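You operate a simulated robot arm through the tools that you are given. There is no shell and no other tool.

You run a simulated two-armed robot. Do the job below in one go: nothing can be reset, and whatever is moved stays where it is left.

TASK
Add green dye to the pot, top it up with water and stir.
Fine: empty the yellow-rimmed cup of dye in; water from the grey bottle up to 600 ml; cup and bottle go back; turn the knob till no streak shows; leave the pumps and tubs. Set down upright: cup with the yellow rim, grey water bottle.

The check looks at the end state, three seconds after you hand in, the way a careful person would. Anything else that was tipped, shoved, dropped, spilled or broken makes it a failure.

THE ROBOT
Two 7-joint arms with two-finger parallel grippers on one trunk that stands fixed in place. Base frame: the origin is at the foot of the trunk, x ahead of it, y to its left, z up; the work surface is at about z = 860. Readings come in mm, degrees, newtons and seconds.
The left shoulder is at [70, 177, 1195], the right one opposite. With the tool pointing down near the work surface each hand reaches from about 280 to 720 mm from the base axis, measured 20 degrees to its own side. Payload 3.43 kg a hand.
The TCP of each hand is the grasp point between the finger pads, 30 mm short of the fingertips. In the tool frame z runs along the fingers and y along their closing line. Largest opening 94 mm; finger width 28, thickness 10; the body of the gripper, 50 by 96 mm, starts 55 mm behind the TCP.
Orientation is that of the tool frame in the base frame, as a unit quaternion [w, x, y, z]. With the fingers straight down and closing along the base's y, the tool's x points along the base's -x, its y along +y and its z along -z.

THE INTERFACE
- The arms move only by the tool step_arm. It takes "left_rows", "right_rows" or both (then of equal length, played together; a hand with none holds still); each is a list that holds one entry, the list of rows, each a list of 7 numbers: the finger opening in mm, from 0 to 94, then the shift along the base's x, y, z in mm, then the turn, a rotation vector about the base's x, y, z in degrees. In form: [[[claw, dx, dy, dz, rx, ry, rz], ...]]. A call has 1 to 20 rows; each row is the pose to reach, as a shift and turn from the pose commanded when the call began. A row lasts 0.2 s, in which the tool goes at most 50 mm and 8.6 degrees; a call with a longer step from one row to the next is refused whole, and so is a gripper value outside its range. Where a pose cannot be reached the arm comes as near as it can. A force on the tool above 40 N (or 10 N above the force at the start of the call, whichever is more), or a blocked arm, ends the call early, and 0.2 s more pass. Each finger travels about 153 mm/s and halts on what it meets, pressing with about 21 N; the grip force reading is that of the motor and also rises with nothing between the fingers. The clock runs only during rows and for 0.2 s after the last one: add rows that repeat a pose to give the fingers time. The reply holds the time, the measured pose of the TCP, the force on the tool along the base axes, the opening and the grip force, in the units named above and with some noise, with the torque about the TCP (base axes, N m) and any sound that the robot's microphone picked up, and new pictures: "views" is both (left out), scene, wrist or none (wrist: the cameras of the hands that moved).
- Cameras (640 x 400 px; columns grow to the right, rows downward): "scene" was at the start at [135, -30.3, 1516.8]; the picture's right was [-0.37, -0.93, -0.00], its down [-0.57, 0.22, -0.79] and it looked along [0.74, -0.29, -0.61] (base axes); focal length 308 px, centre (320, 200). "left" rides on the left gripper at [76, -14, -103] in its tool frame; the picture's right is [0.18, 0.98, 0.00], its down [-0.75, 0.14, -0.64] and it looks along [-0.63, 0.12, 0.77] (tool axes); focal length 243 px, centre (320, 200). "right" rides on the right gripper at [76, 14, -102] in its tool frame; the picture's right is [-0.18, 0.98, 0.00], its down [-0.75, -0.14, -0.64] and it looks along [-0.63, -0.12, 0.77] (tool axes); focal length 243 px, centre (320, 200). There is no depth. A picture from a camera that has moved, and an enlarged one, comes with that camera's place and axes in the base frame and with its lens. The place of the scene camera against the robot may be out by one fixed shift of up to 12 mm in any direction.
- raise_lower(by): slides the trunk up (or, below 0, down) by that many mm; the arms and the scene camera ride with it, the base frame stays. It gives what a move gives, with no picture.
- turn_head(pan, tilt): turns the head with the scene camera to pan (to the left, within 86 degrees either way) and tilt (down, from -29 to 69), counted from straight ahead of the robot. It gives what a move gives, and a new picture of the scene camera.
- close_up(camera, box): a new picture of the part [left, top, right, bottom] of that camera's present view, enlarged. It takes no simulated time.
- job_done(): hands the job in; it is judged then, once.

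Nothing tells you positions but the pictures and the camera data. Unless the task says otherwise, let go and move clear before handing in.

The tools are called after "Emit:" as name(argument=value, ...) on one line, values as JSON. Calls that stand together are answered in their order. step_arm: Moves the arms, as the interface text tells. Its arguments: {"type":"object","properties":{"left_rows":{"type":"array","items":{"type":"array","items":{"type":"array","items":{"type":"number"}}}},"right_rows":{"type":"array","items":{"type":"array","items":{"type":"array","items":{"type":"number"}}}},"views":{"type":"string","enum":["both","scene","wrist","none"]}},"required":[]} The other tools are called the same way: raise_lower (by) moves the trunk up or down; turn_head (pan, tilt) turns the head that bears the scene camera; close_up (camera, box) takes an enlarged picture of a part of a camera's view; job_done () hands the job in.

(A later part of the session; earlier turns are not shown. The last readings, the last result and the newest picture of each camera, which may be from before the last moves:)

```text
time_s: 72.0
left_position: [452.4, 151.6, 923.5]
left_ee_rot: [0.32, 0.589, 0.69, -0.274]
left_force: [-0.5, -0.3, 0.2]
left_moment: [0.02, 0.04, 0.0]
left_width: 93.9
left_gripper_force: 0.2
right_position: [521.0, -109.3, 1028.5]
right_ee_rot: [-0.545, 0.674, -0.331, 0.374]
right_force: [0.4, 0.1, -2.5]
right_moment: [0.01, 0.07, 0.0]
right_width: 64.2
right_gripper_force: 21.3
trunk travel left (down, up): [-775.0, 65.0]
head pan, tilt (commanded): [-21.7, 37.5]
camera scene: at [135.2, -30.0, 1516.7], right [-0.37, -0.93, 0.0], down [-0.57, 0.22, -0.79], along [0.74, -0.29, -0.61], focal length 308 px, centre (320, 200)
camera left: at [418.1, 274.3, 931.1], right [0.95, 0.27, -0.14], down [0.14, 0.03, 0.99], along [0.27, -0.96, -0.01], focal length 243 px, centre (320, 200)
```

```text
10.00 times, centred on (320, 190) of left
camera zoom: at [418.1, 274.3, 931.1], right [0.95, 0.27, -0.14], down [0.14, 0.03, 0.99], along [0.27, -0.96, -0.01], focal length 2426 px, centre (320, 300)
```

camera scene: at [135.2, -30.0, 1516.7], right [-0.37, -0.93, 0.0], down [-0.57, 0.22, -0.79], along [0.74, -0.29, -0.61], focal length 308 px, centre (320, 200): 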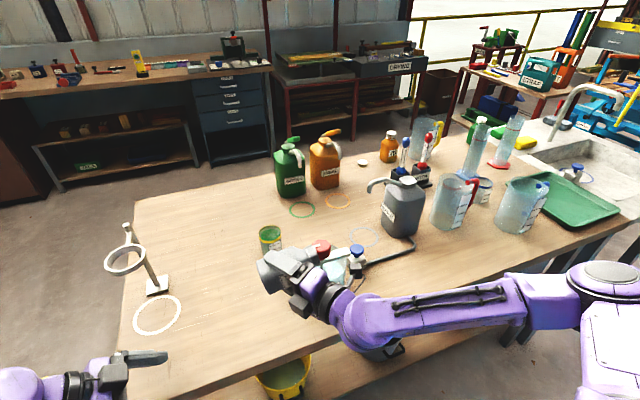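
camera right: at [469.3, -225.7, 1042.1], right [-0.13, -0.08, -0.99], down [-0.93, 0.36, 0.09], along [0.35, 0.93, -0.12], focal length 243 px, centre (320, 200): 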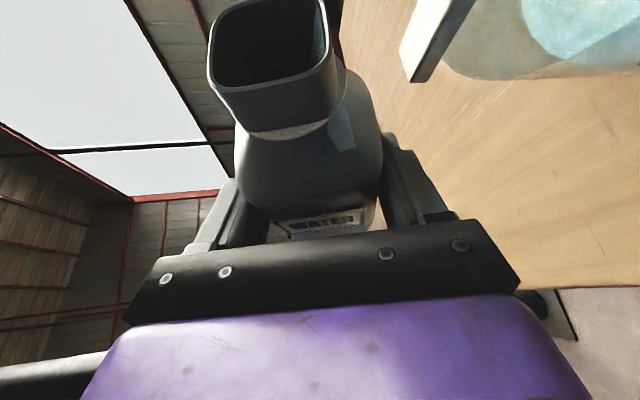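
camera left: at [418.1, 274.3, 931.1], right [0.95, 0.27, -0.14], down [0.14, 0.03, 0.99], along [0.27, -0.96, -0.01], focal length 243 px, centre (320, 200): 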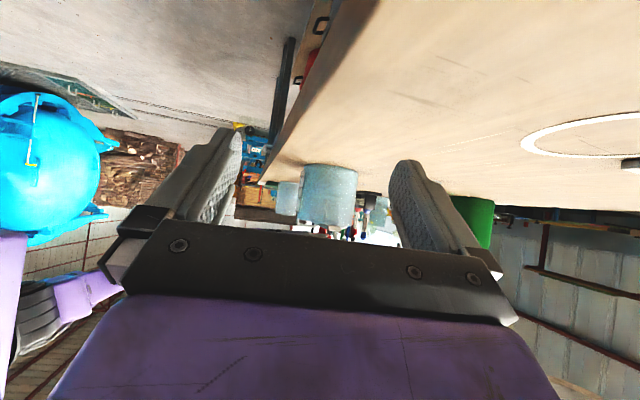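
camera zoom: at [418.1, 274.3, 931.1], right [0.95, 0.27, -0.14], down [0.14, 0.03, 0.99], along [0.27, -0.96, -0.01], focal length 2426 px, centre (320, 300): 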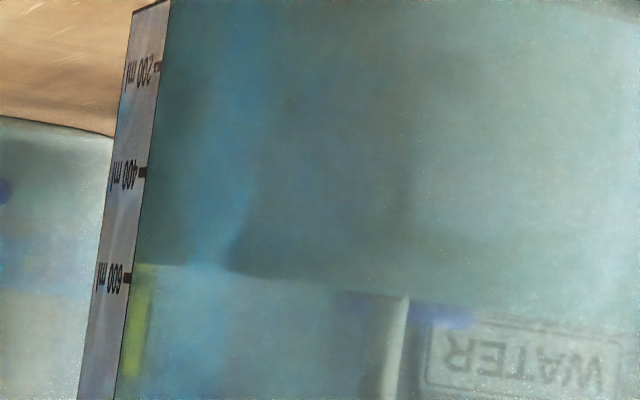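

That view is clear: the water line reads ≈567 ml against the ticks. I need about 33 ml more, so I'll tip a further 2.5° and recheck.

Emit:
step_arm(right_rows=[[[45, 0, 0, 1, 0.8, 0, 0], [45, 0, -0.1, 2, 1.7, 0, 0], [45, 0, -0.2, 3, 2.5, 0, 0], [45, 0, -0.2, 3, 2.5, 0, 0], [45, 0, -0.2, 3, 2.5, 0, 0], [45, 0, -0.2, 3, 2.5, 0, 0], [45, 0, -0.2, 3, 2.5, 0, 0], [45, 0, -0.2, 3, 2.5, 0, 0], [45, 0, -0.2, 3, 2.5, 0, 0]]], views="none")

Emit:
close_up(camera="left", box=[300, 170, 340, 210])

Emit:
close_up(camera="left", box=[295, 140, 375, 220])

```text
time_s: 74.0
left_position: [451.7, 150.7, 924.4]
left_ee_rot: [0.321, 0.588, 0.689, -0.275]
left_force: [0.0, 0.5, 0.3]
left_moment: [0.03, 0.01, -0.01]
left_width: 94.2
left_gripper_force: 0.0
right_position: [521.3, -108.8, 1030.1]
right_ee_rot: [-0.559, 0.661, -0.339, 0.368]
right_force: [0.1, 0.1, -2.1]
right_moment: [0.0, 0.03, 0.02]
right_width: 64.4
right_gripper_force: 20.9
trunk travel left (down, up): [-775.0, 65.0]
head pan, tilt (commanded): [-21.7, 37.5]
```

```text
10.00 times, centred on (320, 190) of left
camera zoom: at [418.1, 274.2, 931.2], right [0.95, 0.27, -0.14], down [0.14, 0.03, 0.99], along [0.27, -0.96, -0.01], focal length 2426 px, centre (320, 300)
```

zoom: 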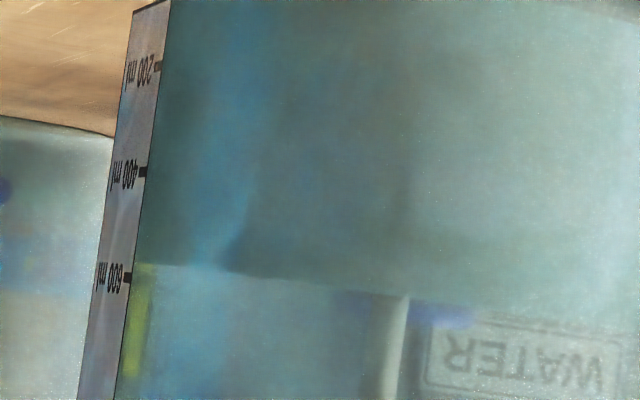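

```text
5.00 times, centred on (335, 180) of left
camera zoom: at [418.1, 274.2, 931.2], right [0.95, 0.27, -0.14], down [0.14, 0.03, 0.99], along [0.27, -0.96, -0.01], focal length 1213 px, centre (245, 300)
```

zoom: 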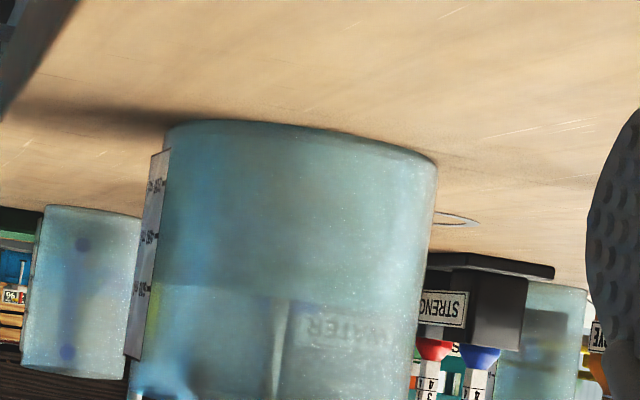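

The water line did not move noticeably with that extra tilt. I'll check for the stream and any spill around the pot.

Emit:
close_up(camera="scene", box=[250, 200, 390, 320])

Emit:
close_up(camera="right", box=[180, 0, 640, 290])

Emit:
close_up(camera="left", box=[260, 110, 400, 240])

```text
3.33 times, centred on (320, 260) of scene
camera zoom: at [135.3, -30.1, 1516.7], right [-0.37, -0.93, 0.0], down [-0.57, 0.22, -0.79], along [0.74, -0.29, -0.61], focal length 1027 px, centre (320, 0)
```

zoom: 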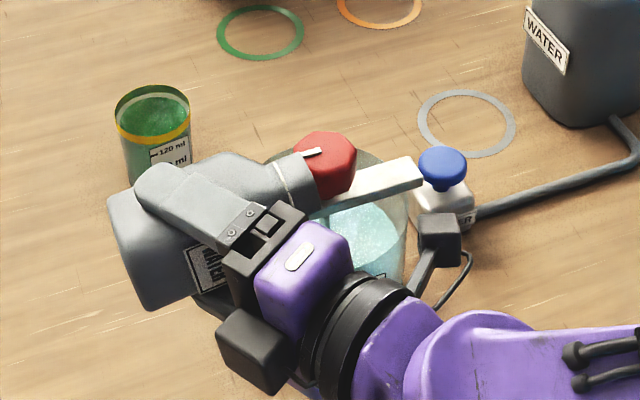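

```text
1.38 times, centred on (410, 145) of right
camera zoom: at [469.1, -226.6, 1036.2], right [-0.13, 0.01, -0.99], down [-0.93, 0.35, 0.13], along [0.35, 0.94, -0.03], focal length 335 px, centre (196, 276)
```

zoom: 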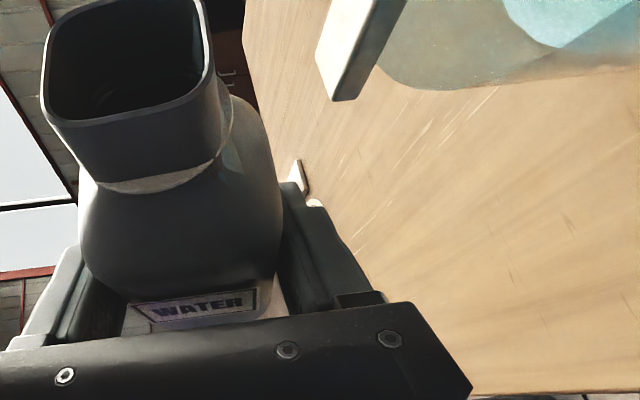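

```text
3.08 times, centred on (330, 175) of left
camera zoom: at [418.1, 274.2, 931.2], right [0.95, 0.27, -0.14], down [0.14, 0.03, 0.99], along [0.27, -0.96, -0.01], focal length 746 px, centre (289, 277)
```

zoom: 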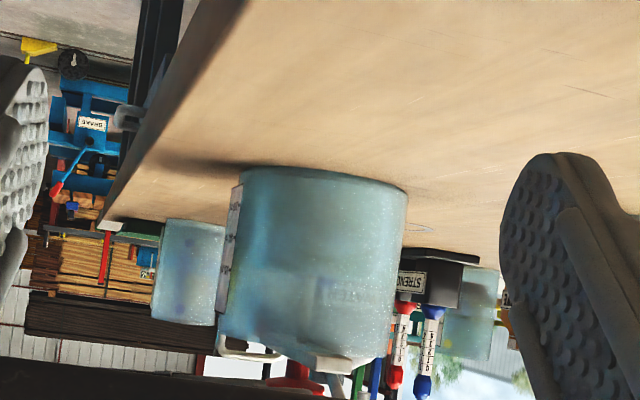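

No spill, and no visible stream. I'll tip a further 2° and hold longer, then measure again.

Emit:
step_arm(right_rows=[[[45, 0, -0.1, 0.7, 0.7, 0, 0], [45, 0, -0.1, 1.4, 1.4, 0, 0], [45, 0, -0.2, 2, 2, 0, 0]]], views="wrist")

Emit:
close_up(camera="scene", box=[270, 215, 370, 295])

Emit:
close_up(camera="left", box=[300, 170, 340, 210])

```text
time_s: 74.8
left_position: [452.0, 151.7, 923.5]
left_ee_rot: [0.321, 0.589, 0.689, -0.276]
left_force: [0.0, 0.0, -0.3]
left_moment: [0.02, 0.04, 0.01]
left_width: 94.0
left_gripper_force: 0.0
right_position: [521.5, -109.3, 1034.5]
right_ee_rot: [-0.57, 0.652, -0.346, 0.361]
right_force: [0.3, 0.0, -1.4]
right_moment: [0.04, 0.01, 0.0]
right_width: 64.0
right_gripper_force: 21.1
trunk travel left (down, up): [-775.0, 65.0]
head pan, tilt (commanded): [-21.7, 37.5]
camera right: at [469.2, -227.4, 1034.2], right [-0.13, 0.05, -0.99], down [-0.93, 0.35, 0.14], along [0.35, 0.94, 0.0], focal length 243 px, centre (320, 200)
```

right: 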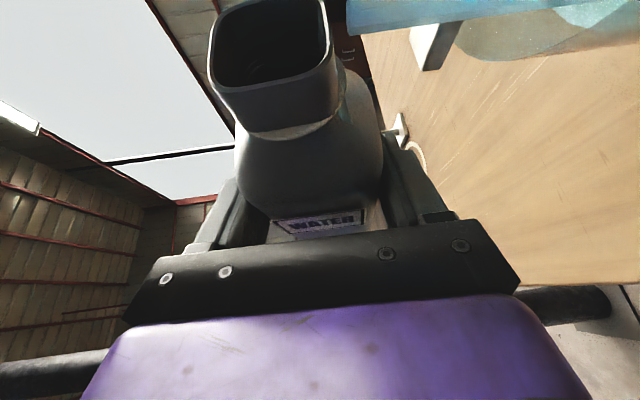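

```text
5.00 times, centred on (320, 255) of scene
camera zoom: at [135.2, -30.1, 1516.7], right [-0.37, -0.93, 0.0], down [-0.57, 0.22, -0.79], along [0.74, -0.29, -0.61], focal length 1540 px, centre (320, -75)
```

zoom: 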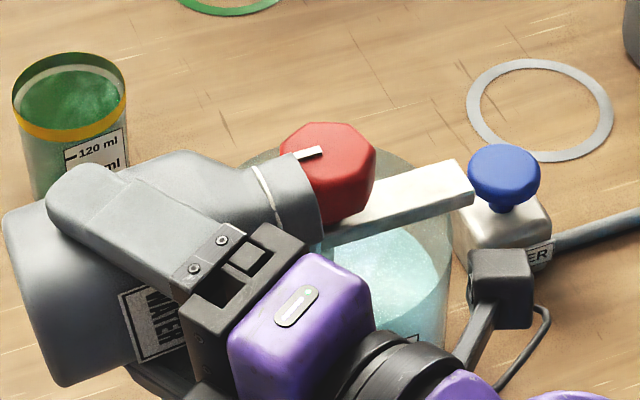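

```text
10.00 times, centred on (320, 190) of left
camera zoom: at [418.1, 274.2, 931.3], right [0.95, 0.27, -0.14], down [0.14, 0.03, 0.99], along [0.27, -0.96, -0.01], focal length 2426 px, centre (320, 300)
```

zoom: 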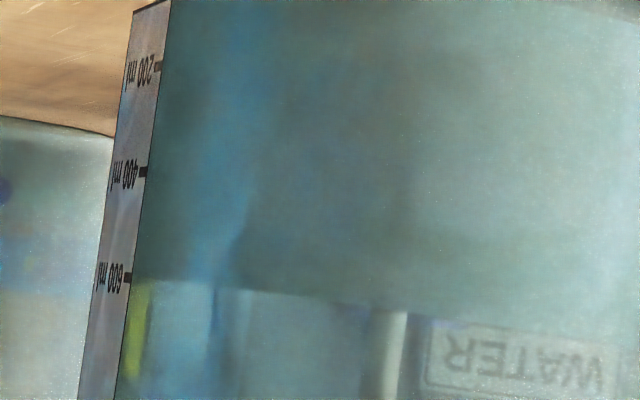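

Flow resumed strongly and the water line has just reached the 600 ml tick. Tipping back at once to stop the pour.

Emit:
step_arm(right_rows=[[[45, 0, 0, 3, -8.5, 0, 0], [45, 0, 0, 6, -17, 0, 0], [45, 0, 0, 9, -25.5, 0, 0], [45, 0, 0, 12, -34, 0, 0], [45, 0, 0, 12, -34, 0, 0]]], views="wrist")

Emit:
close_up(camera="left", box=[300, 170, 340, 210])

Emit:
close_up(camera="left", box=[295, 140, 375, 220])

```text
time_s: 76.0
left_position: [452.0, 151.4, 923.5]
left_ee_rot: [0.321, 0.588, 0.689, -0.275]
left_force: [-0.6, -0.3, 0.3]
left_moment: [0.03, 0.0, -0.01]
left_width: 94.1
left_gripper_force: 0.0
right_position: [521.6, -110.8, 1045.9]
right_ee_rot: [-0.354, 0.79, -0.223, 0.447]
right_force: [1.1, -0.6, -1.5]
right_moment: [0.0, -0.03, 0.02]
right_width: 64.1
right_gripper_force: 21.1
trunk travel left (down, up): [-775.0, 65.0]
head pan, tilt (commanded): [-21.7, 37.5]
camera right: at [469.3, -206.8, 1112.0], right [-0.13, -0.51, -0.85], down [-0.93, 0.37, -0.08], along [0.35, 0.78, -0.52], focal length 243 px, centre (320, 200)
```

right: 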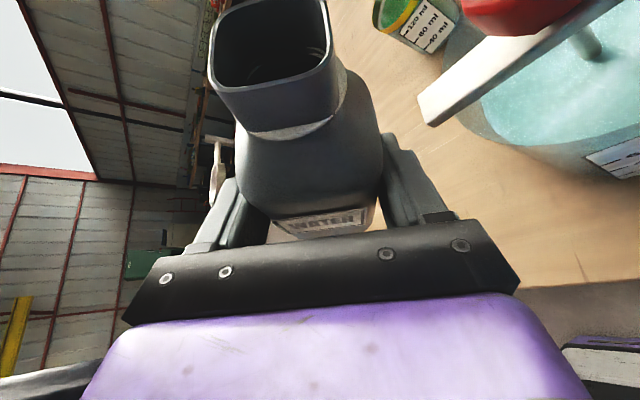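

```text
10.00 times, centred on (320, 190) of left
camera zoom: at [418.1, 274.0, 931.3], right [0.95, 0.27, -0.14], down [0.14, 0.03, 0.99], along [0.27, -0.96, -0.01], focal length 2426 px, centre (320, 300)
```

zoom: 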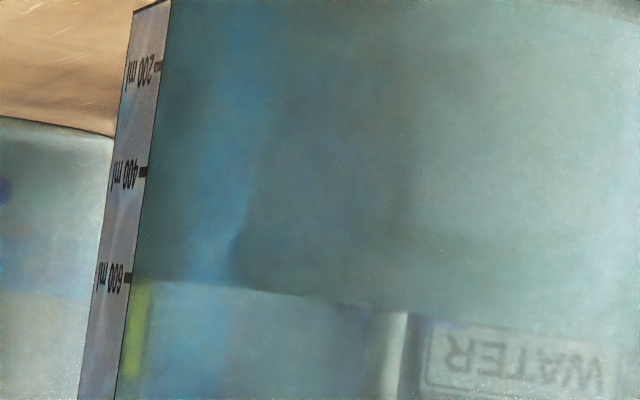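

```text
5.00 times, centred on (335, 180) of left
camera zoom: at [418.1, 274.0, 931.3], right [0.95, 0.27, -0.14], down [0.14, 0.03, 0.99], along [0.27, -0.96, -0.01], focal length 1213 px, centre (245, 300)
```

zoom: 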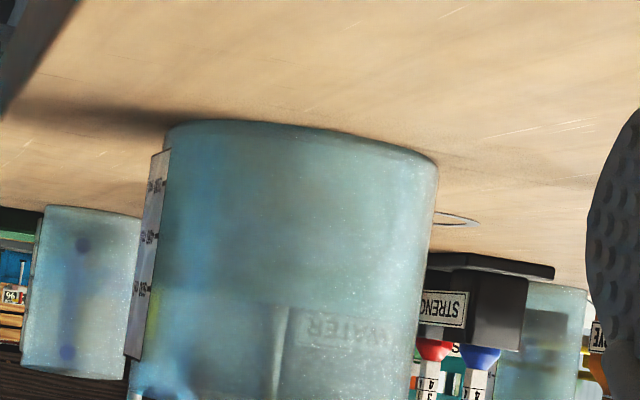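

The line is now level with the 600 tick. I'll zoom further to verify.

Emit:
close_up(camera="left", box=[304, 190, 320, 206])

Emit:
close_up(camera="left", box=[306, 186, 330, 210])

```text
16.00 times, centred on (312, 198) of left
camera zoom: at [418.1, 274.0, 931.3], right [0.95, 0.27, -0.14], down [0.14, 0.03, 0.99], along [0.27, -0.96, -0.01], focal length 3882 px, centre (448, 232)
```

zoom: 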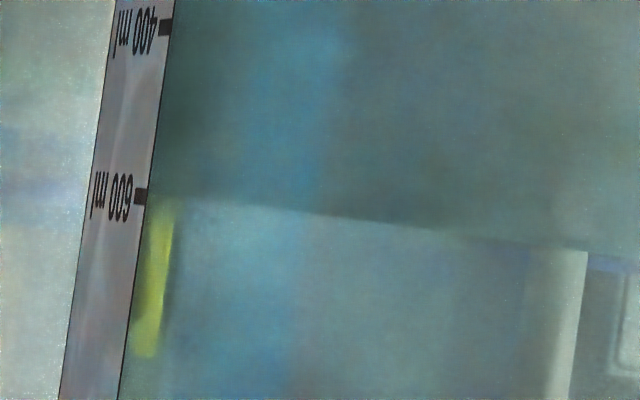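

```text
16.00 times, centred on (318, 198) of left
camera zoom: at [418.1, 274.0, 931.3], right [0.95, 0.27, -0.14], down [0.14, 0.03, 0.99], along [0.27, -0.96, -0.01], focal length 3882 px, centre (352, 232)
```

zoom: 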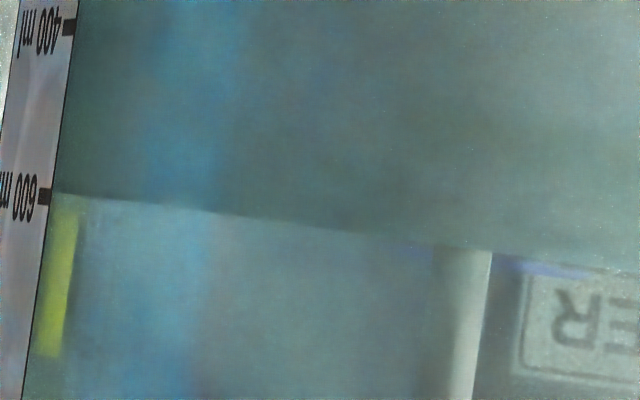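

The surface meets the label at about 594–600 ml, right at the 600 mark. I'll bring the bottle fully upright while drawing it away from the pot.

Emit:
step_arm(right_rows=[[[45, 0, 6, 6, -7, 0, 0], [45, 0, 13, 13, -14, 0, 0], [45, 0, 20, 20, -21, 0, 0], [45, 0, 28, 27, -28, 0, 0], [45, 0, 36, 34, -35, 0, 0], [45, 0, 43, 41, -42, 0, 0], [45, 0, 50, 46, -49.5, 0, 0], [45, 0, 50, 46, -49.5, 0, 0]]], views="both")

Emit:
close_up(camera="left", box=[306, 186, 330, 210])

```text
time_s: 77.8
left_position: [451.9, 151.2, 923.1]
left_ee_rot: [0.32, 0.589, 0.689, -0.275]
left_force: [0.4, -0.6, 0.0]
left_moment: [0.01, 0.0, -0.01]
left_width: 94.0
left_gripper_force: 0.0
right_position: [521.4, -59.5, 1092.4]
right_ee_rot: [0.009, 0.866, -0.016, 0.5]
right_force: [0.2, -1.0, -1.1]
right_moment: [0.01, 0.0, -0.01]
right_width: 64.0
right_gripper_force: 21.5
trunk travel left (down, up): [-775.0, 65.0]
head pan, tilt (commanded): [-21.7, 37.5]
camera scene: at [135.3, -30.8, 1516.7], right [-0.37, -0.93, 0.0], down [-0.57, 0.23, -0.79], along [0.74, -0.29, -0.61], focal length 308 px, centre (320, 200)
camera right: at [469.3, -72.1, 1209.0], right [-0.13, -0.98, -0.16], down [-0.93, 0.18, -0.33], along [0.35, 0.11, -0.93], focal length 243 px, centre (320, 200)
```

scene: 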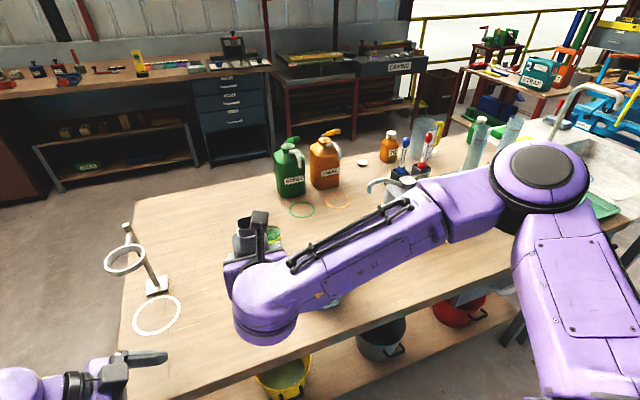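
right: 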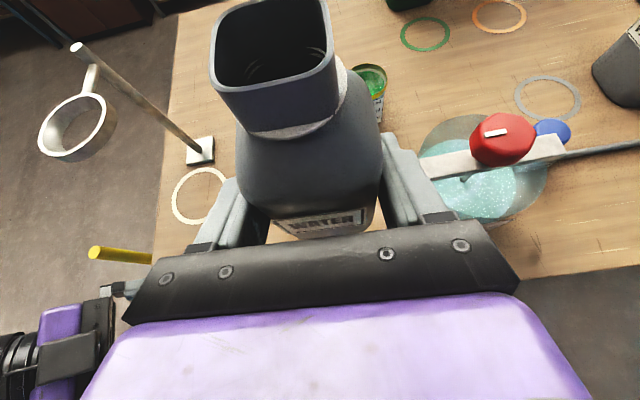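

```text
16.00 times, centred on (318, 198) of left
camera zoom: at [418.1, 273.8, 931.4], right [0.95, 0.27, -0.14], down [0.14, 0.03, 0.99], along [0.27, -0.96, -0.01], focal length 3882 px, centre (352, 232)
```

zoom: 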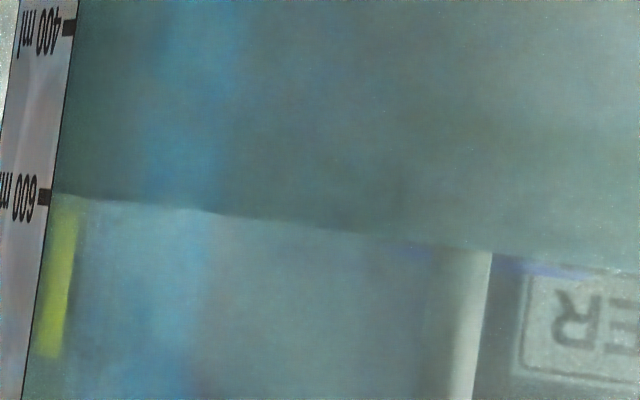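

The level holds at the 600 mark. I'll carry the bottle back above its original spot and lower it to just short of the bench.

Emit:
step_arm(right_rows=[[[45, 10, 5, 0, 0, 0, 0], [45, 30, 15, -3, 0, 0, 0], [45, 55, 28, -6, 0, 0, 0], [45, 80, 40, -8, 0, 0, 0], [45, 96, 48.5, -10, 0, 0, 0], [45, 99, 49.8, -14, 0, 0, 0], [45, 99, 49.8, -40, 0, 0, 0], [45, 99, 49.8, -75, 0, 0, 0], [45, 99, 49.8, -110, 0, 0, 0], [45, 99, 49.8, -140, 0, 0, 0], [45, 99, 49.8, -165, 0, 0, 0], [45, 99, 49.8, -178, 0, 0, 0], [45, 99, 49.8, -184, 0, 0, 0], [45, 99, 49.8, -186, 0, 0, 0], [45, 99, 49.8, -186, 0, 0, 0]]], views="both")

```text
time_s: 81.0
left_position: [452.3, 151.4, 923.2]
left_ee_rot: [0.32, 0.588, 0.689, -0.276]
left_force: [0.1, 0.7, -0.7]
left_moment: [0.0, 0.01, 0.0]
left_width: 94.1
left_gripper_force: 0.0
right_position: [620.6, -9.6, 905.3]
right_ee_rot: [0.009, 0.866, -0.017, 0.5]
right_force: [-0.4, -1.1, -0.6]
right_moment: [0.02, 0.02, -0.03]
right_width: 63.9
right_gripper_force: 21.0
trunk travel left (down, up): [-775.0, 65.0]
head pan, tilt (commanded): [-21.7, 37.5]
camera scene: at [135.3, -29.9, 1516.7], right [-0.37, -0.93, 0.0], down [-0.57, 0.22, -0.79], along [0.74, -0.29, -0.61], focal length 308 px, centre (320, 200)
camera right: at [568.2, -22.1, 1022.3], right [-0.13, -0.98, -0.16], down [-0.93, 0.18, -0.33], along [0.35, 0.11, -0.93], focal length 243 px, centre (320, 200)
```

scene: 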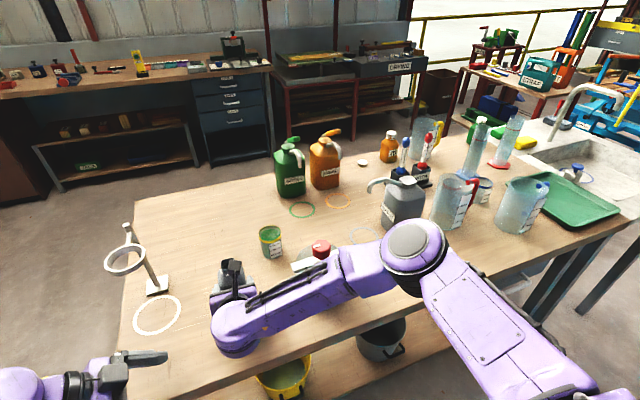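
right: 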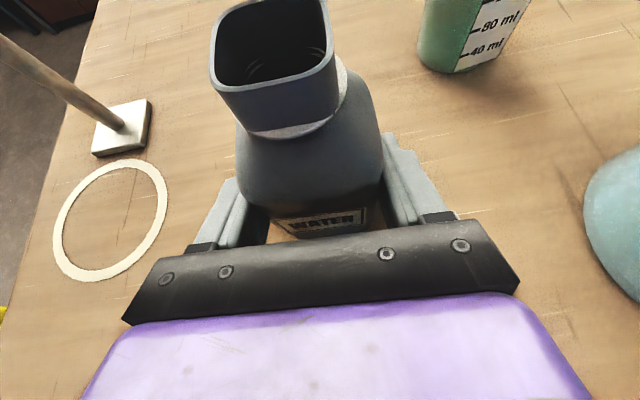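

No contact yet at 3–4 mm above the bench. I'll lower the last few millimetres gently.

Emit:
step_arm(right_rows=[[[45, 0, 0, -1, 0, 0, 0], [45, 0, 0, -2, 0, 0, 0], [45, 0, 0, -2.6, 0, 0, 0], [45, 0, 0, -2.6, 0, 0, 0]]], views="none")

```text
time_s: 82.0
left_position: [451.7, 152.4, 923.1]
left_ee_rot: [0.321, 0.588, 0.689, -0.276]
left_force: [-1.1, 1.2, -0.2]
left_moment: [0.02, -0.01, -0.05]
left_width: 94.1
left_gripper_force: 0.0
right_position: [619.5, -9.7, 903.2]
right_ee_rot: [0.008, 0.866, -0.016, 0.5]
right_force: [-0.6, 0.0, -1.9]
right_moment: [-0.01, 0.02, 0.01]
right_width: 64.5
right_gripper_force: 21.3
trunk travel left (down, up): [-775.0, 65.0]
head pan, tilt (commanded): [-21.7, 37.5]
```

Emit:
step_arm(right_rows=[[[45, 0, 0, -0.8, 0, 0, 0], [45, 0, 0, -1.3, 0, 0, 0], [45, 0, 0, -1.3, 0, 0, 0]]], views="none")

```text
time_s: 82.8
left_position: [451.6, 150.3, 923.7]
left_ee_rot: [0.321, 0.589, 0.689, -0.276]
left_force: [-0.5, 0.8, 1.1]
left_moment: [-0.02, 0.01, 0.0]
left_width: 94.0
left_gripper_force: 0.0
right_position: [620.2, -9.1, 901.7]
right_ee_rot: [0.009, 0.866, -0.016, 0.499]
right_force: [1.4, 0.1, 1.9]
right_moment: [-0.13, 0.08, 0.05]
right_width: 64.1
right_gripper_force: 21.7
trunk travel left (down, up): [-775.0, 65.0]
head pan, tilt (commanded): [-21.7, 37.5]
```

The force reading has turned positive (+1.9 N), so the bottle is resting on the bench. I'll open the fingers and check.

Emit:
step_arm(right_rows=[[[68, 0, 0, 0, 0, 0, 0], [78, 0, 0, 0, 0, 0, 0], [94, 0, 0, 0, 0, 0, 0], [94, 0, 0, 0, 0, 0, 0]]], views="wrist")

```text
time_s: 83.8
left_position: [452.0, 150.4, 924.1]
left_ee_rot: [0.321, 0.588, 0.689, -0.276]
left_force: [-0.4, -0.3, 0.2]
left_moment: [0.02, 0.01, -0.03]
left_width: 93.9
left_gripper_force: 0.0
right_position: [619.9, -10.2, 900.5]
right_ee_rot: [0.007, 0.866, -0.016, 0.5]
right_force: [0.1, 0.6, 0.1]
right_moment: [-0.04, -0.01, -0.02]
right_width: 93.9
right_gripper_force: 0.0
trunk travel left (down, up): [-775.0, 65.0]
head pan, tilt (commanded): [-21.7, 37.5]
camera right: at [567.8, -21.9, 1018.8], right [-0.13, -0.98, -0.16], down [-0.93, 0.18, -0.33], along [0.35, 0.11, -0.93], focal length 243 px, centre (320, 200)
```

right: 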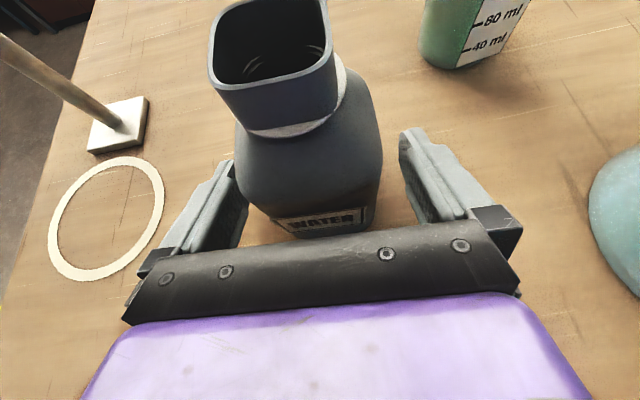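

The bottle stands on its spot. I'll back the hand out along its axis and rise clear.

Emit:
step_arm(right_rows=[[[94, -15, 0.5, 9, 0, 0, 0], [94, -39, 1.3, 23, 0, 0, 0], [94, -65, 2, 38, 0, 0, 0], [94, -95, 3, 56, 0, 0, 0], [94, -100, 0, 100, 0, 0, 0], [94, -100, -10, 145, 0, 0, 0], [94, -100, -20, 190, 0, 0, 0], [94, -100, -30, 230, 0, 0, 0], [94, -100, -30, 230, 0, 0, 0]]], views="both")

Emit:
close_up(camera="scene", box=[200, 220, 360, 320])

```text
time_s: 85.8
left_position: [451.3, 151.2, 923.1]
left_ee_rot: [0.321, 0.588, 0.69, -0.275]
left_force: [0.4, -0.5, -0.2]
left_moment: [0.0, -0.01, 0.01]
left_width: 94.2
left_gripper_force: 0.1
right_position: [518.7, -39.5, 1130.1]
right_ee_rot: [0.008, 0.866, -0.016, 0.499]
right_force: [-0.4, -1.0, -0.2]
right_moment: [-0.01, 0.02, -0.01]
right_width: 93.7
right_gripper_force: 0.0
trunk travel left (down, up): [-775.0, 65.0]
head pan, tilt (commanded): [-21.7, 37.5]
camera scene: at [135.6, -29.6, 1516.7], right [-0.37, -0.93, 0.0], down [-0.57, 0.22, -0.79], along [0.74, -0.29, -0.61], focal length 308 px, centre (320, 200)
camera right: at [468.3, -51.6, 1248.0], right [-0.13, -0.98, -0.16], down [-0.93, 0.18, -0.33], along [0.35, 0.11, -0.93], focal length 243 px, centre (320, 200)
```

scene: 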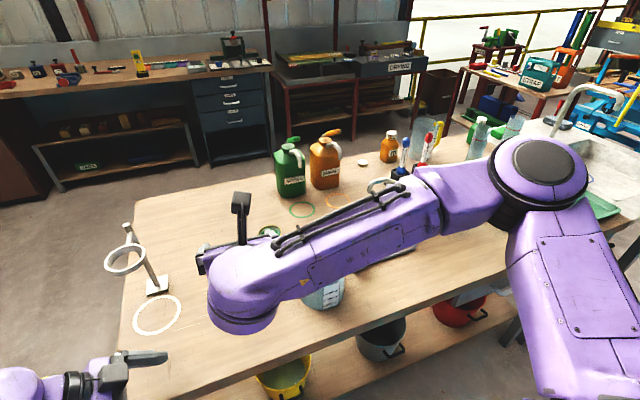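
right: 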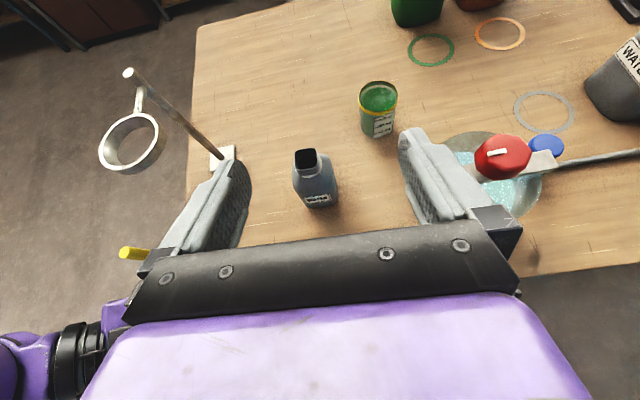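

```text
4.00 times, centred on (280, 270) of scene
camera zoom: at [135.6, -29.6, 1516.7], right [-0.37, -0.93, 0.0], down [-0.57, 0.22, -0.79], along [0.74, -0.29, -0.61], focal length 1232 px, centre (480, -80)
```

zoom: 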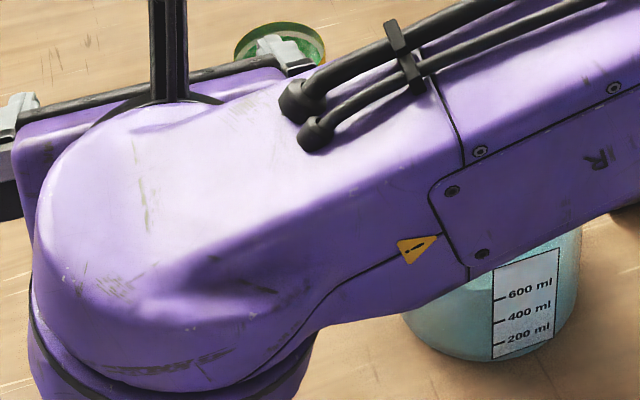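

Bottle and cup are back in place. Next is stirring: I'll bring the right hand over the knob with the fingers straight down, at a safe height.

Emit:
step_arm(right_rows=[[[94, 5.9, -21, 1, 0.26, 7.5, 0], [94, 11.8, -42, 2, 0.52, 15, 0], [94, 17.7, -63, 4, 0.78, 22.5, 0], [94, 23.6, -84, 5, 1.05, 30, 0], [94, 29.5, -105, 6, 1.3, 37.5, 0], [94, 35.4, -126, 7, 1.57, 45, 0], [94, 41.3, -147, 8, 1.83, 52.5, 0], [94, 47.2, -168, 10, 2.1, 59.96, 0], [94, 47.2, -168, 10, 2.1, 59.96, 0]]], views="both")

```text
time_s: 87.8
left_position: [451.1, 150.7, 923.0]
left_ee_rot: [0.322, 0.588, 0.69, -0.274]
left_force: [-0.4, -0.5, -0.5]
left_moment: [-0.01, 0.03, 0.01]
left_width: 93.9
left_gripper_force: 0.1
right_position: [567.2, -208.0, 1142.6]
right_ee_rot: [0.001, 1.0, -0.018, -0.001]
right_force: [-0.4, 0.3, -0.4]
right_moment: [-0.04, -0.01, -0.04]
right_width: 94.0
right_gripper_force: 0.1
trunk travel left (down, up): [-775.0, 65.0]
head pan, tilt (commanded): [-21.7, 37.5]
camera scene: at [134.5, -29.9, 1516.8], right [-0.37, -0.93, 0.0], down [-0.57, 0.22, -0.79], along [0.74, -0.29, -0.61], focal length 308 px, centre (320, 200)
camera right: at [641.8, -224.3, 1244.6], right [-0.22, -0.98, 0.0], down [-0.75, 0.17, 0.64], along [-0.63, 0.14, -0.77], focal length 243 px, centre (320, 200)
```

scene: 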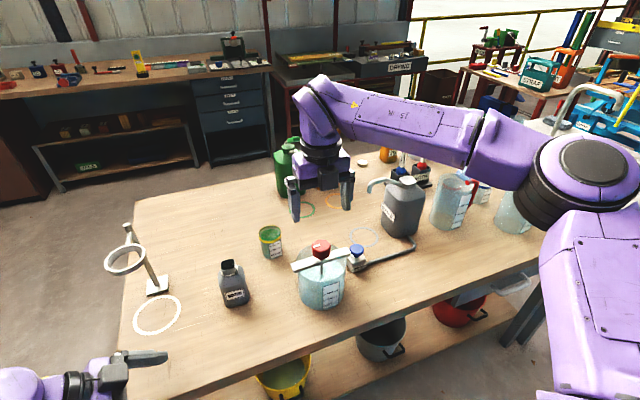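
right: 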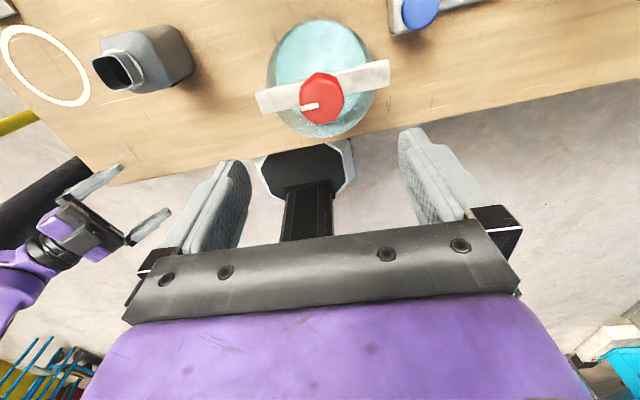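

A clear view. I'll zoom on the knob and the pot from both cameras to read the level and the knob's flats.

Emit:
close_up(camera="right", box=[240, 10, 400, 150])

Emit:
close_up(camera="scene", box=[290, 235, 354, 315])

Emit:
close_up(camera="scene", box=[200, 220, 290, 310])

```text
2.86 times, centred on (320, 80) of right
camera zoom: at [641.8, -224.3, 1244.6], right [-0.22, -0.98, 0.0], down [-0.75, 0.17, 0.64], along [-0.63, 0.14, -0.77], focal length 693 px, centre (320, 543)
```

zoom: 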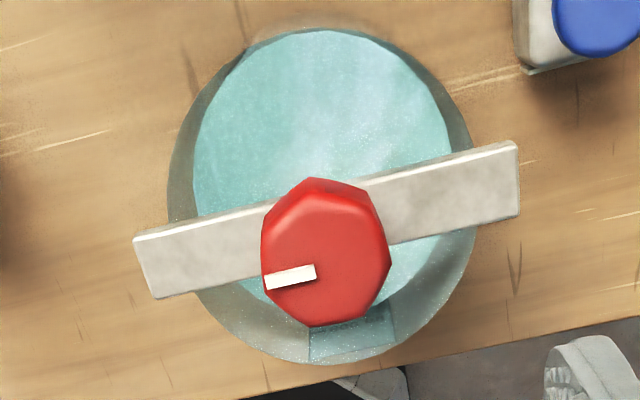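

```text
5.00 times, centred on (322, 275) of scene
camera zoom: at [134.5, -29.9, 1516.8], right [-0.37, -0.93, 0.0], down [-0.57, 0.22, -0.79], along [0.74, -0.29, -0.61], focal length 1540 px, centre (310, -175)
```

zoom: 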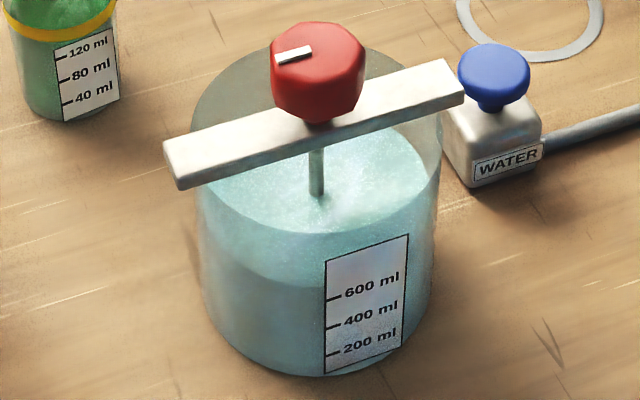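

```text
4.44 times, centred on (245, 265) of scene
camera zoom: at [134.5, -29.9, 1516.8], right [-0.37, -0.93, 0.0], down [-0.57, 0.22, -0.79], along [0.74, -0.29, -0.61], focal length 1369 px, centre (653, -89)
```

zoom: 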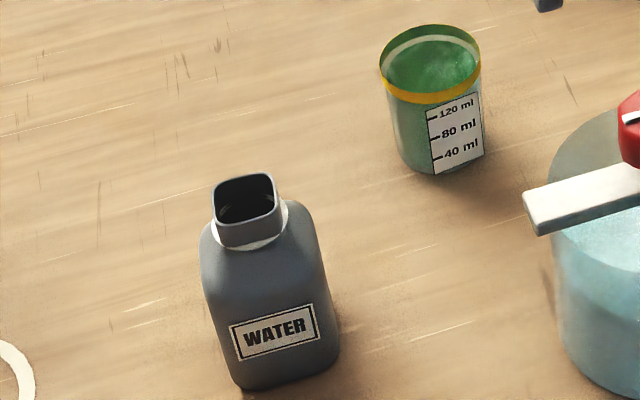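

I'll zoom tighter on the label edge in the scene view to cross-check the level.

Emit:
close_up(camera="scene", box=[304, 280, 328, 304])

Emit:
close_up(camera="left", box=[306, 186, 330, 210])

Emit:
close_up(camera="left", box=[300, 160, 370, 220])

```text
16.00 times, centred on (316, 292) of scene
camera zoom: at [134.5, -29.9, 1516.8], right [-0.37, -0.93, 0.0], down [-0.57, 0.22, -0.79], along [0.74, -0.29, -0.61], focal length 4929 px, centre (384, -1272)
```

zoom: 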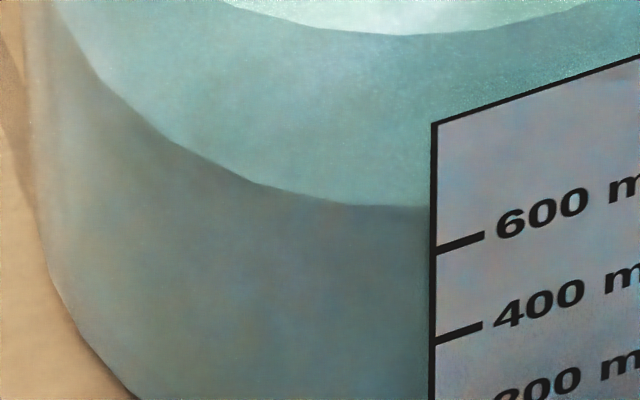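

```text
16.00 times, centred on (318, 198) of left
camera zoom: at [417.7, 274.3, 931.4], right [0.95, 0.27, -0.14], down [0.14, 0.03, 0.99], along [0.27, -0.96, -0.01], focal length 3882 px, centre (352, 232)
```

zoom: 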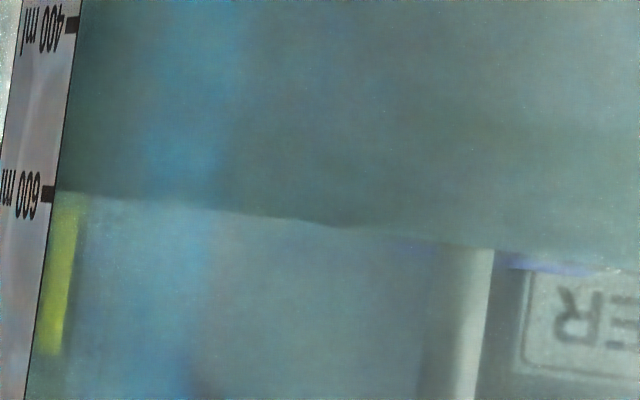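

```text
6.67 times, centred on (335, 190) of left
camera zoom: at [417.7, 274.3, 931.4], right [0.95, 0.27, -0.14], down [0.14, 0.03, 0.99], along [0.27, -0.96, -0.01], focal length 1618 px, centre (220, 267)
```

zoom: 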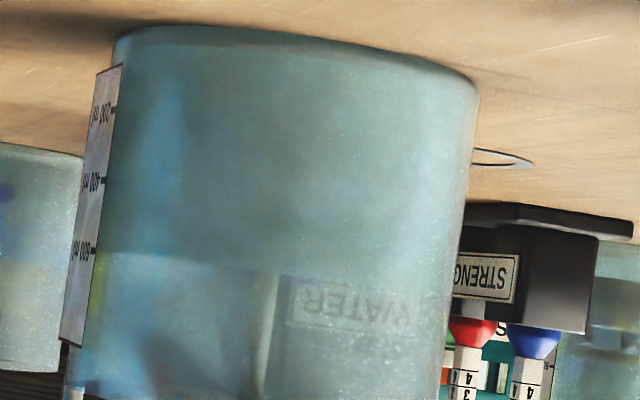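

Both views agree on ≈600 ml. Now the knob: I'll zoom in to find its centre and flats for a square grip.

Emit:
close_up(camera="right", box=[296, 66, 346, 98])

Emit:
close_up(camera="right", box=[292, 62, 350, 134])

Emit:
close_up(camera="scene", box=[304, 234, 336, 266])

```text
12.50 times, centred on (321, 82) of right
camera zoom: at [641.8, -224.3, 1244.6], right [-0.22, -0.98, 0.0], down [-0.75, 0.17, 0.64], along [-0.63, 0.14, -0.77], focal length 3033 px, centre (308, 1675)
```

zoom: 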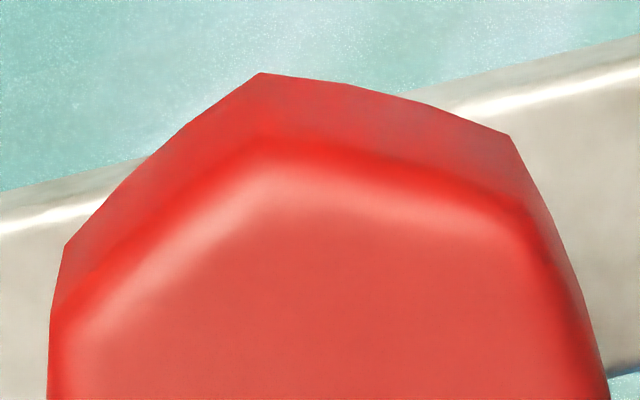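

```text
5.56 times, centred on (321, 98) of right
camera zoom: at [641.8, -224.3, 1244.6], right [-0.22, -0.98, 0.0], down [-0.75, 0.17, 0.64], along [-0.63, 0.14, -0.77], focal length 1348 px, centre (314, 767)
```

zoom: 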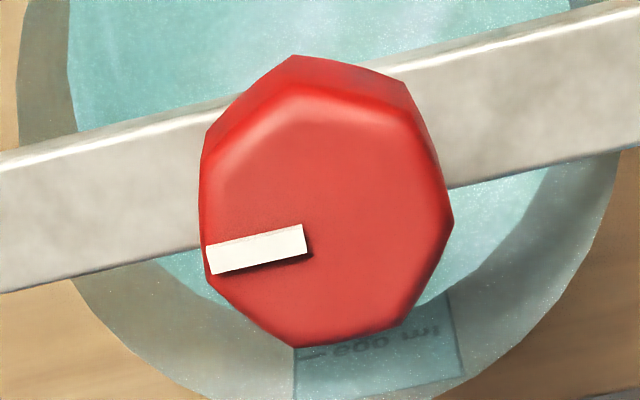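

```text
12.50 times, centred on (320, 250) of scene
camera zoom: at [134.5, -29.9, 1516.8], right [-0.37, -0.93, 0.0], down [-0.57, 0.22, -0.79], along [0.74, -0.29, -0.61], focal length 3850 px, centre (320, -425)
```

zoom: 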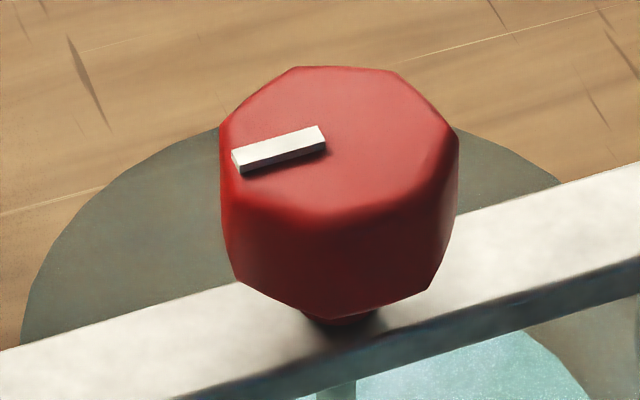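

The knob is a heptagon, 42 mm across, centred at about (570,-210.5), spanning z≈1000–1024. I'll test how far the hand can pre-rotate in the air (aiming for a +66° start aligned with a flat) to allow a long clockwise stroke.

Emit:
step_arm(right_rows=[[[94, 0.5, -0.4, 0, 0, 0, 8.3], [94, 1, -0.8, 0, 0, 0, 16.6], [94, 1.5, -1.2, 0, 0, 0, 24.9], [94, 2, -1.6, 0, 0, 0, 33.2], [94, 2.5, -2, 0, 0, 0, 41.5], [94, 2.8, -2.5, 0, 0, 0, 49.8], [94, 2.8, -2.5, 0, 0, 0, 58.1], [94, 2.8, -2.5, 0, 0, 0, 66.4], [94, 2.8, -2.5, 0, 0, 0, 66.4]]], views="both")

```text
time_s: 89.8
left_position: [451.9, 150.8, 924.2]
left_ee_rot: [0.32, 0.589, 0.689, -0.276]
left_force: [-0.9, 0.4, -0.3]
left_moment: [-0.02, 0.01, -0.01]
left_width: 94.2
left_gripper_force: 0.0
right_position: [570.7, -210.1, 1141.6]
right_ee_rot: [0.001, 0.846, 0.533, 0.001]
right_force: [-0.4, -0.6, 0.0]
right_moment: [0.0, -0.01, -0.02]
right_width: 94.3
right_gripper_force: 0.0
trunk travel left (down, up): [-775.0, 65.0]
head pan, tilt (commanded): [-21.7, 37.5]
camera scene: at [135.1, -30.1, 1516.8], right [-0.37, -0.93, 0.0], down [-0.57, 0.22, -0.79], along [0.74, -0.29, -0.61], focal length 308 px, centre (320, 200)
camera right: at [615.2, -147.2, 1243.9], right [0.81, -0.59, 0.0], down [-0.45, -0.62, 0.64], along [-0.38, -0.52, -0.77], focal length 243 px, centre (320, 200)
```

scene: 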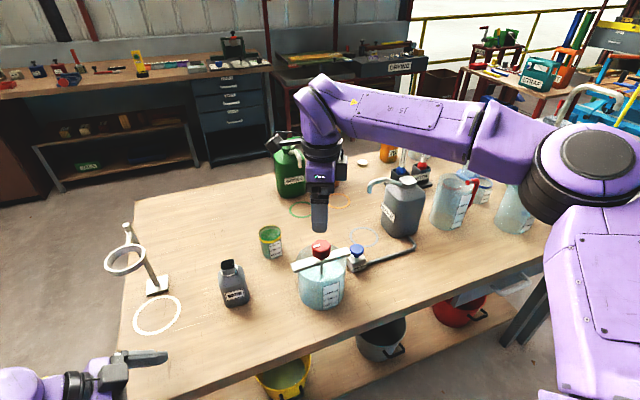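
right: 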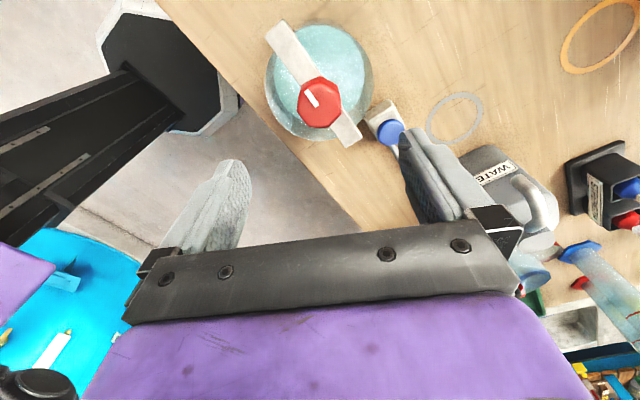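

Fully reachable. I'll zoom on the knob from this new angle to double-check its centre.

Emit:
close_up(camera="right", box=[288, 66, 352, 146])

```text
5.00 times, centred on (320, 106) of right
camera zoom: at [615.2, -147.2, 1243.9], right [0.81, -0.59, 0.0], down [-0.45, -0.62, 0.64], along [-0.38, -0.52, -0.77], focal length 1213 px, centre (320, 670)
```

zoom: 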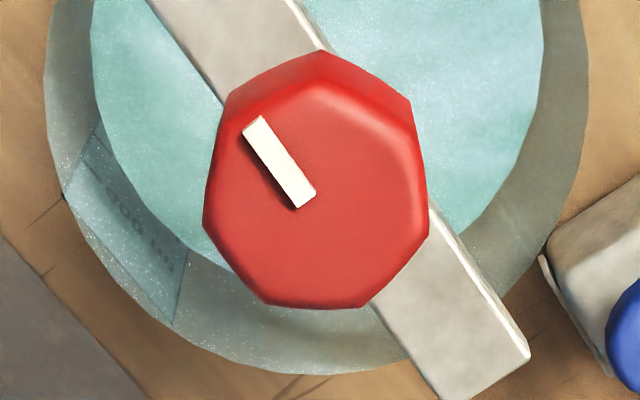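

The knob centre matches the tool axis within a millimetre. I'll descend so the fingertips sit just above the bar, then close on the knob.

Emit:
step_arm(right_rows=[[[94, 0, 0, -35, 0, 0, 0], [94, 0, 0, -70, 0, 0, 0], [94, 0, 0, -100, 0, 0, 0], [94, 0, 0, -112, 0, 0, 0], [94, 0, 0, -116, 0, 0, 0], [94, 0, 0, -116, 0, 0, 0]]], views="both")

Emit:
close_up(camera="scene", box=[280, 200, 360, 300])

```text
time_s: 91.2
left_position: [450.9, 151.0, 924.4]
left_ee_rot: [0.32, 0.589, 0.689, -0.276]
left_force: [-0.5, 0.0, -0.1]
left_moment: [-0.01, 0.0, -0.03]
left_width: 93.9
left_gripper_force: 0.0
right_position: [570.3, -209.9, 1024.1]
right_ee_rot: [0.0, 0.846, 0.532, 0.001]
right_force: [1.3, 1.1, -0.3]
right_moment: [0.0, -0.01, -0.03]
right_width: 93.9
right_gripper_force: 0.0
trunk travel left (down, up): [-775.0, 65.0]
head pan, tilt (commanded): [-21.7, 37.5]
camera scene: at [135.0, -30.0, 1516.8], right [-0.37, -0.93, 0.0], down [-0.57, 0.22, -0.79], along [0.74, -0.29, -0.61], focal length 308 px, centre (320, 200)
camera right: at [615.1, -147.0, 1127.3], right [0.81, -0.59, 0.0], down [-0.46, -0.62, 0.64], along [-0.38, -0.52, -0.77], focal length 243 px, centre (320, 200)
```

scene: 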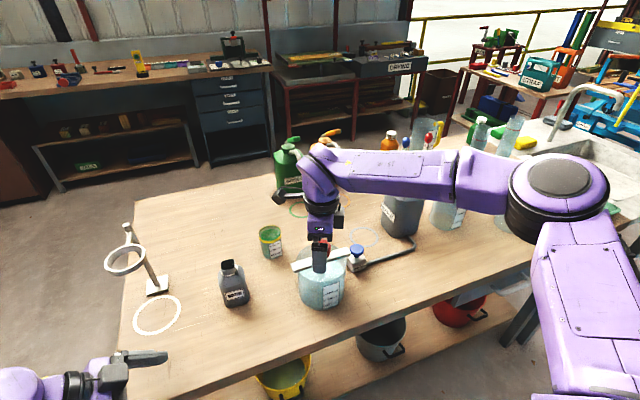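
right: 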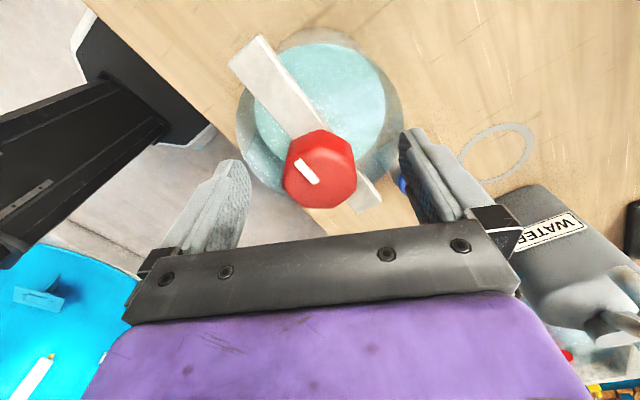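

```text
4.00 times, centred on (320, 250) of scene
camera zoom: at [135.0, -30.0, 1516.8], right [-0.37, -0.93, 0.0], down [-0.57, 0.22, -0.79], along [0.74, -0.29, -0.61], focal length 1232 px, centre (320, 0)
```

zoom: 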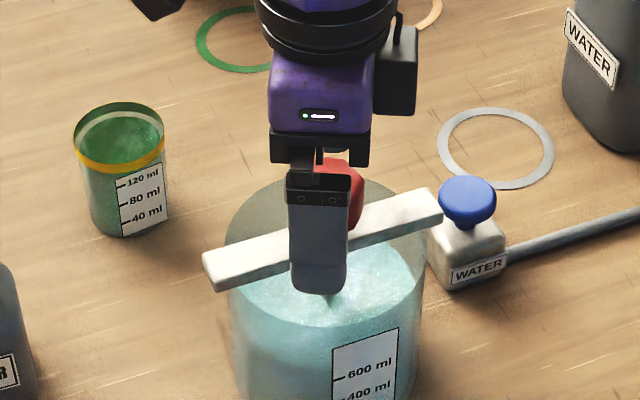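

Centred between the fingers. Closing on the knob.

Emit:
step_arm(right_rows=[[[60, 0, 0, 0, 0, 0, 0], [48, 0, 0, 0, 0, 0, 0], [25, 0, 0, 0, 0, 0, 0], [25, 0, 0, 0, 0, 0, 0], [25, 0, 0, 0, 0, 0, 0]]], views="wrist")

```text
time_s: 92.4
left_position: [451.8, 152.0, 923.4]
left_ee_rot: [0.32, 0.588, 0.69, -0.275]
left_force: [0.3, 0.2, 0.2]
left_moment: [0.0, 0.02, 0.04]
left_width: 93.8
left_gripper_force: 0.0
right_position: [570.5, -209.7, 1024.3]
right_ee_rot: [0.001, 0.847, 0.531, 0.0]
right_force: [1.2, -0.2, 1.4]
right_moment: [0.22, 0.82, -0.01]
right_width: 41.2
right_gripper_force: 44.9
trunk travel left (down, up): [-775.0, 65.0]
head pan, tilt (commanded): [-21.7, 37.5]
camera right: at [615.1, -147.0, 1127.5], right [0.81, -0.59, 0.0], down [-0.45, -0.62, 0.64], along [-0.38, -0.52, -0.77], focal length 243 px, centre (320, 200)
```

right: 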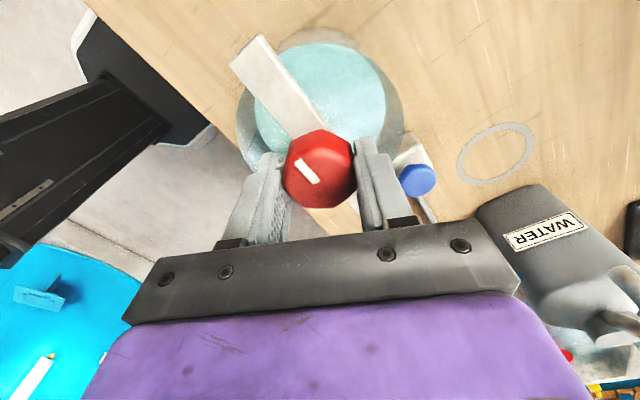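

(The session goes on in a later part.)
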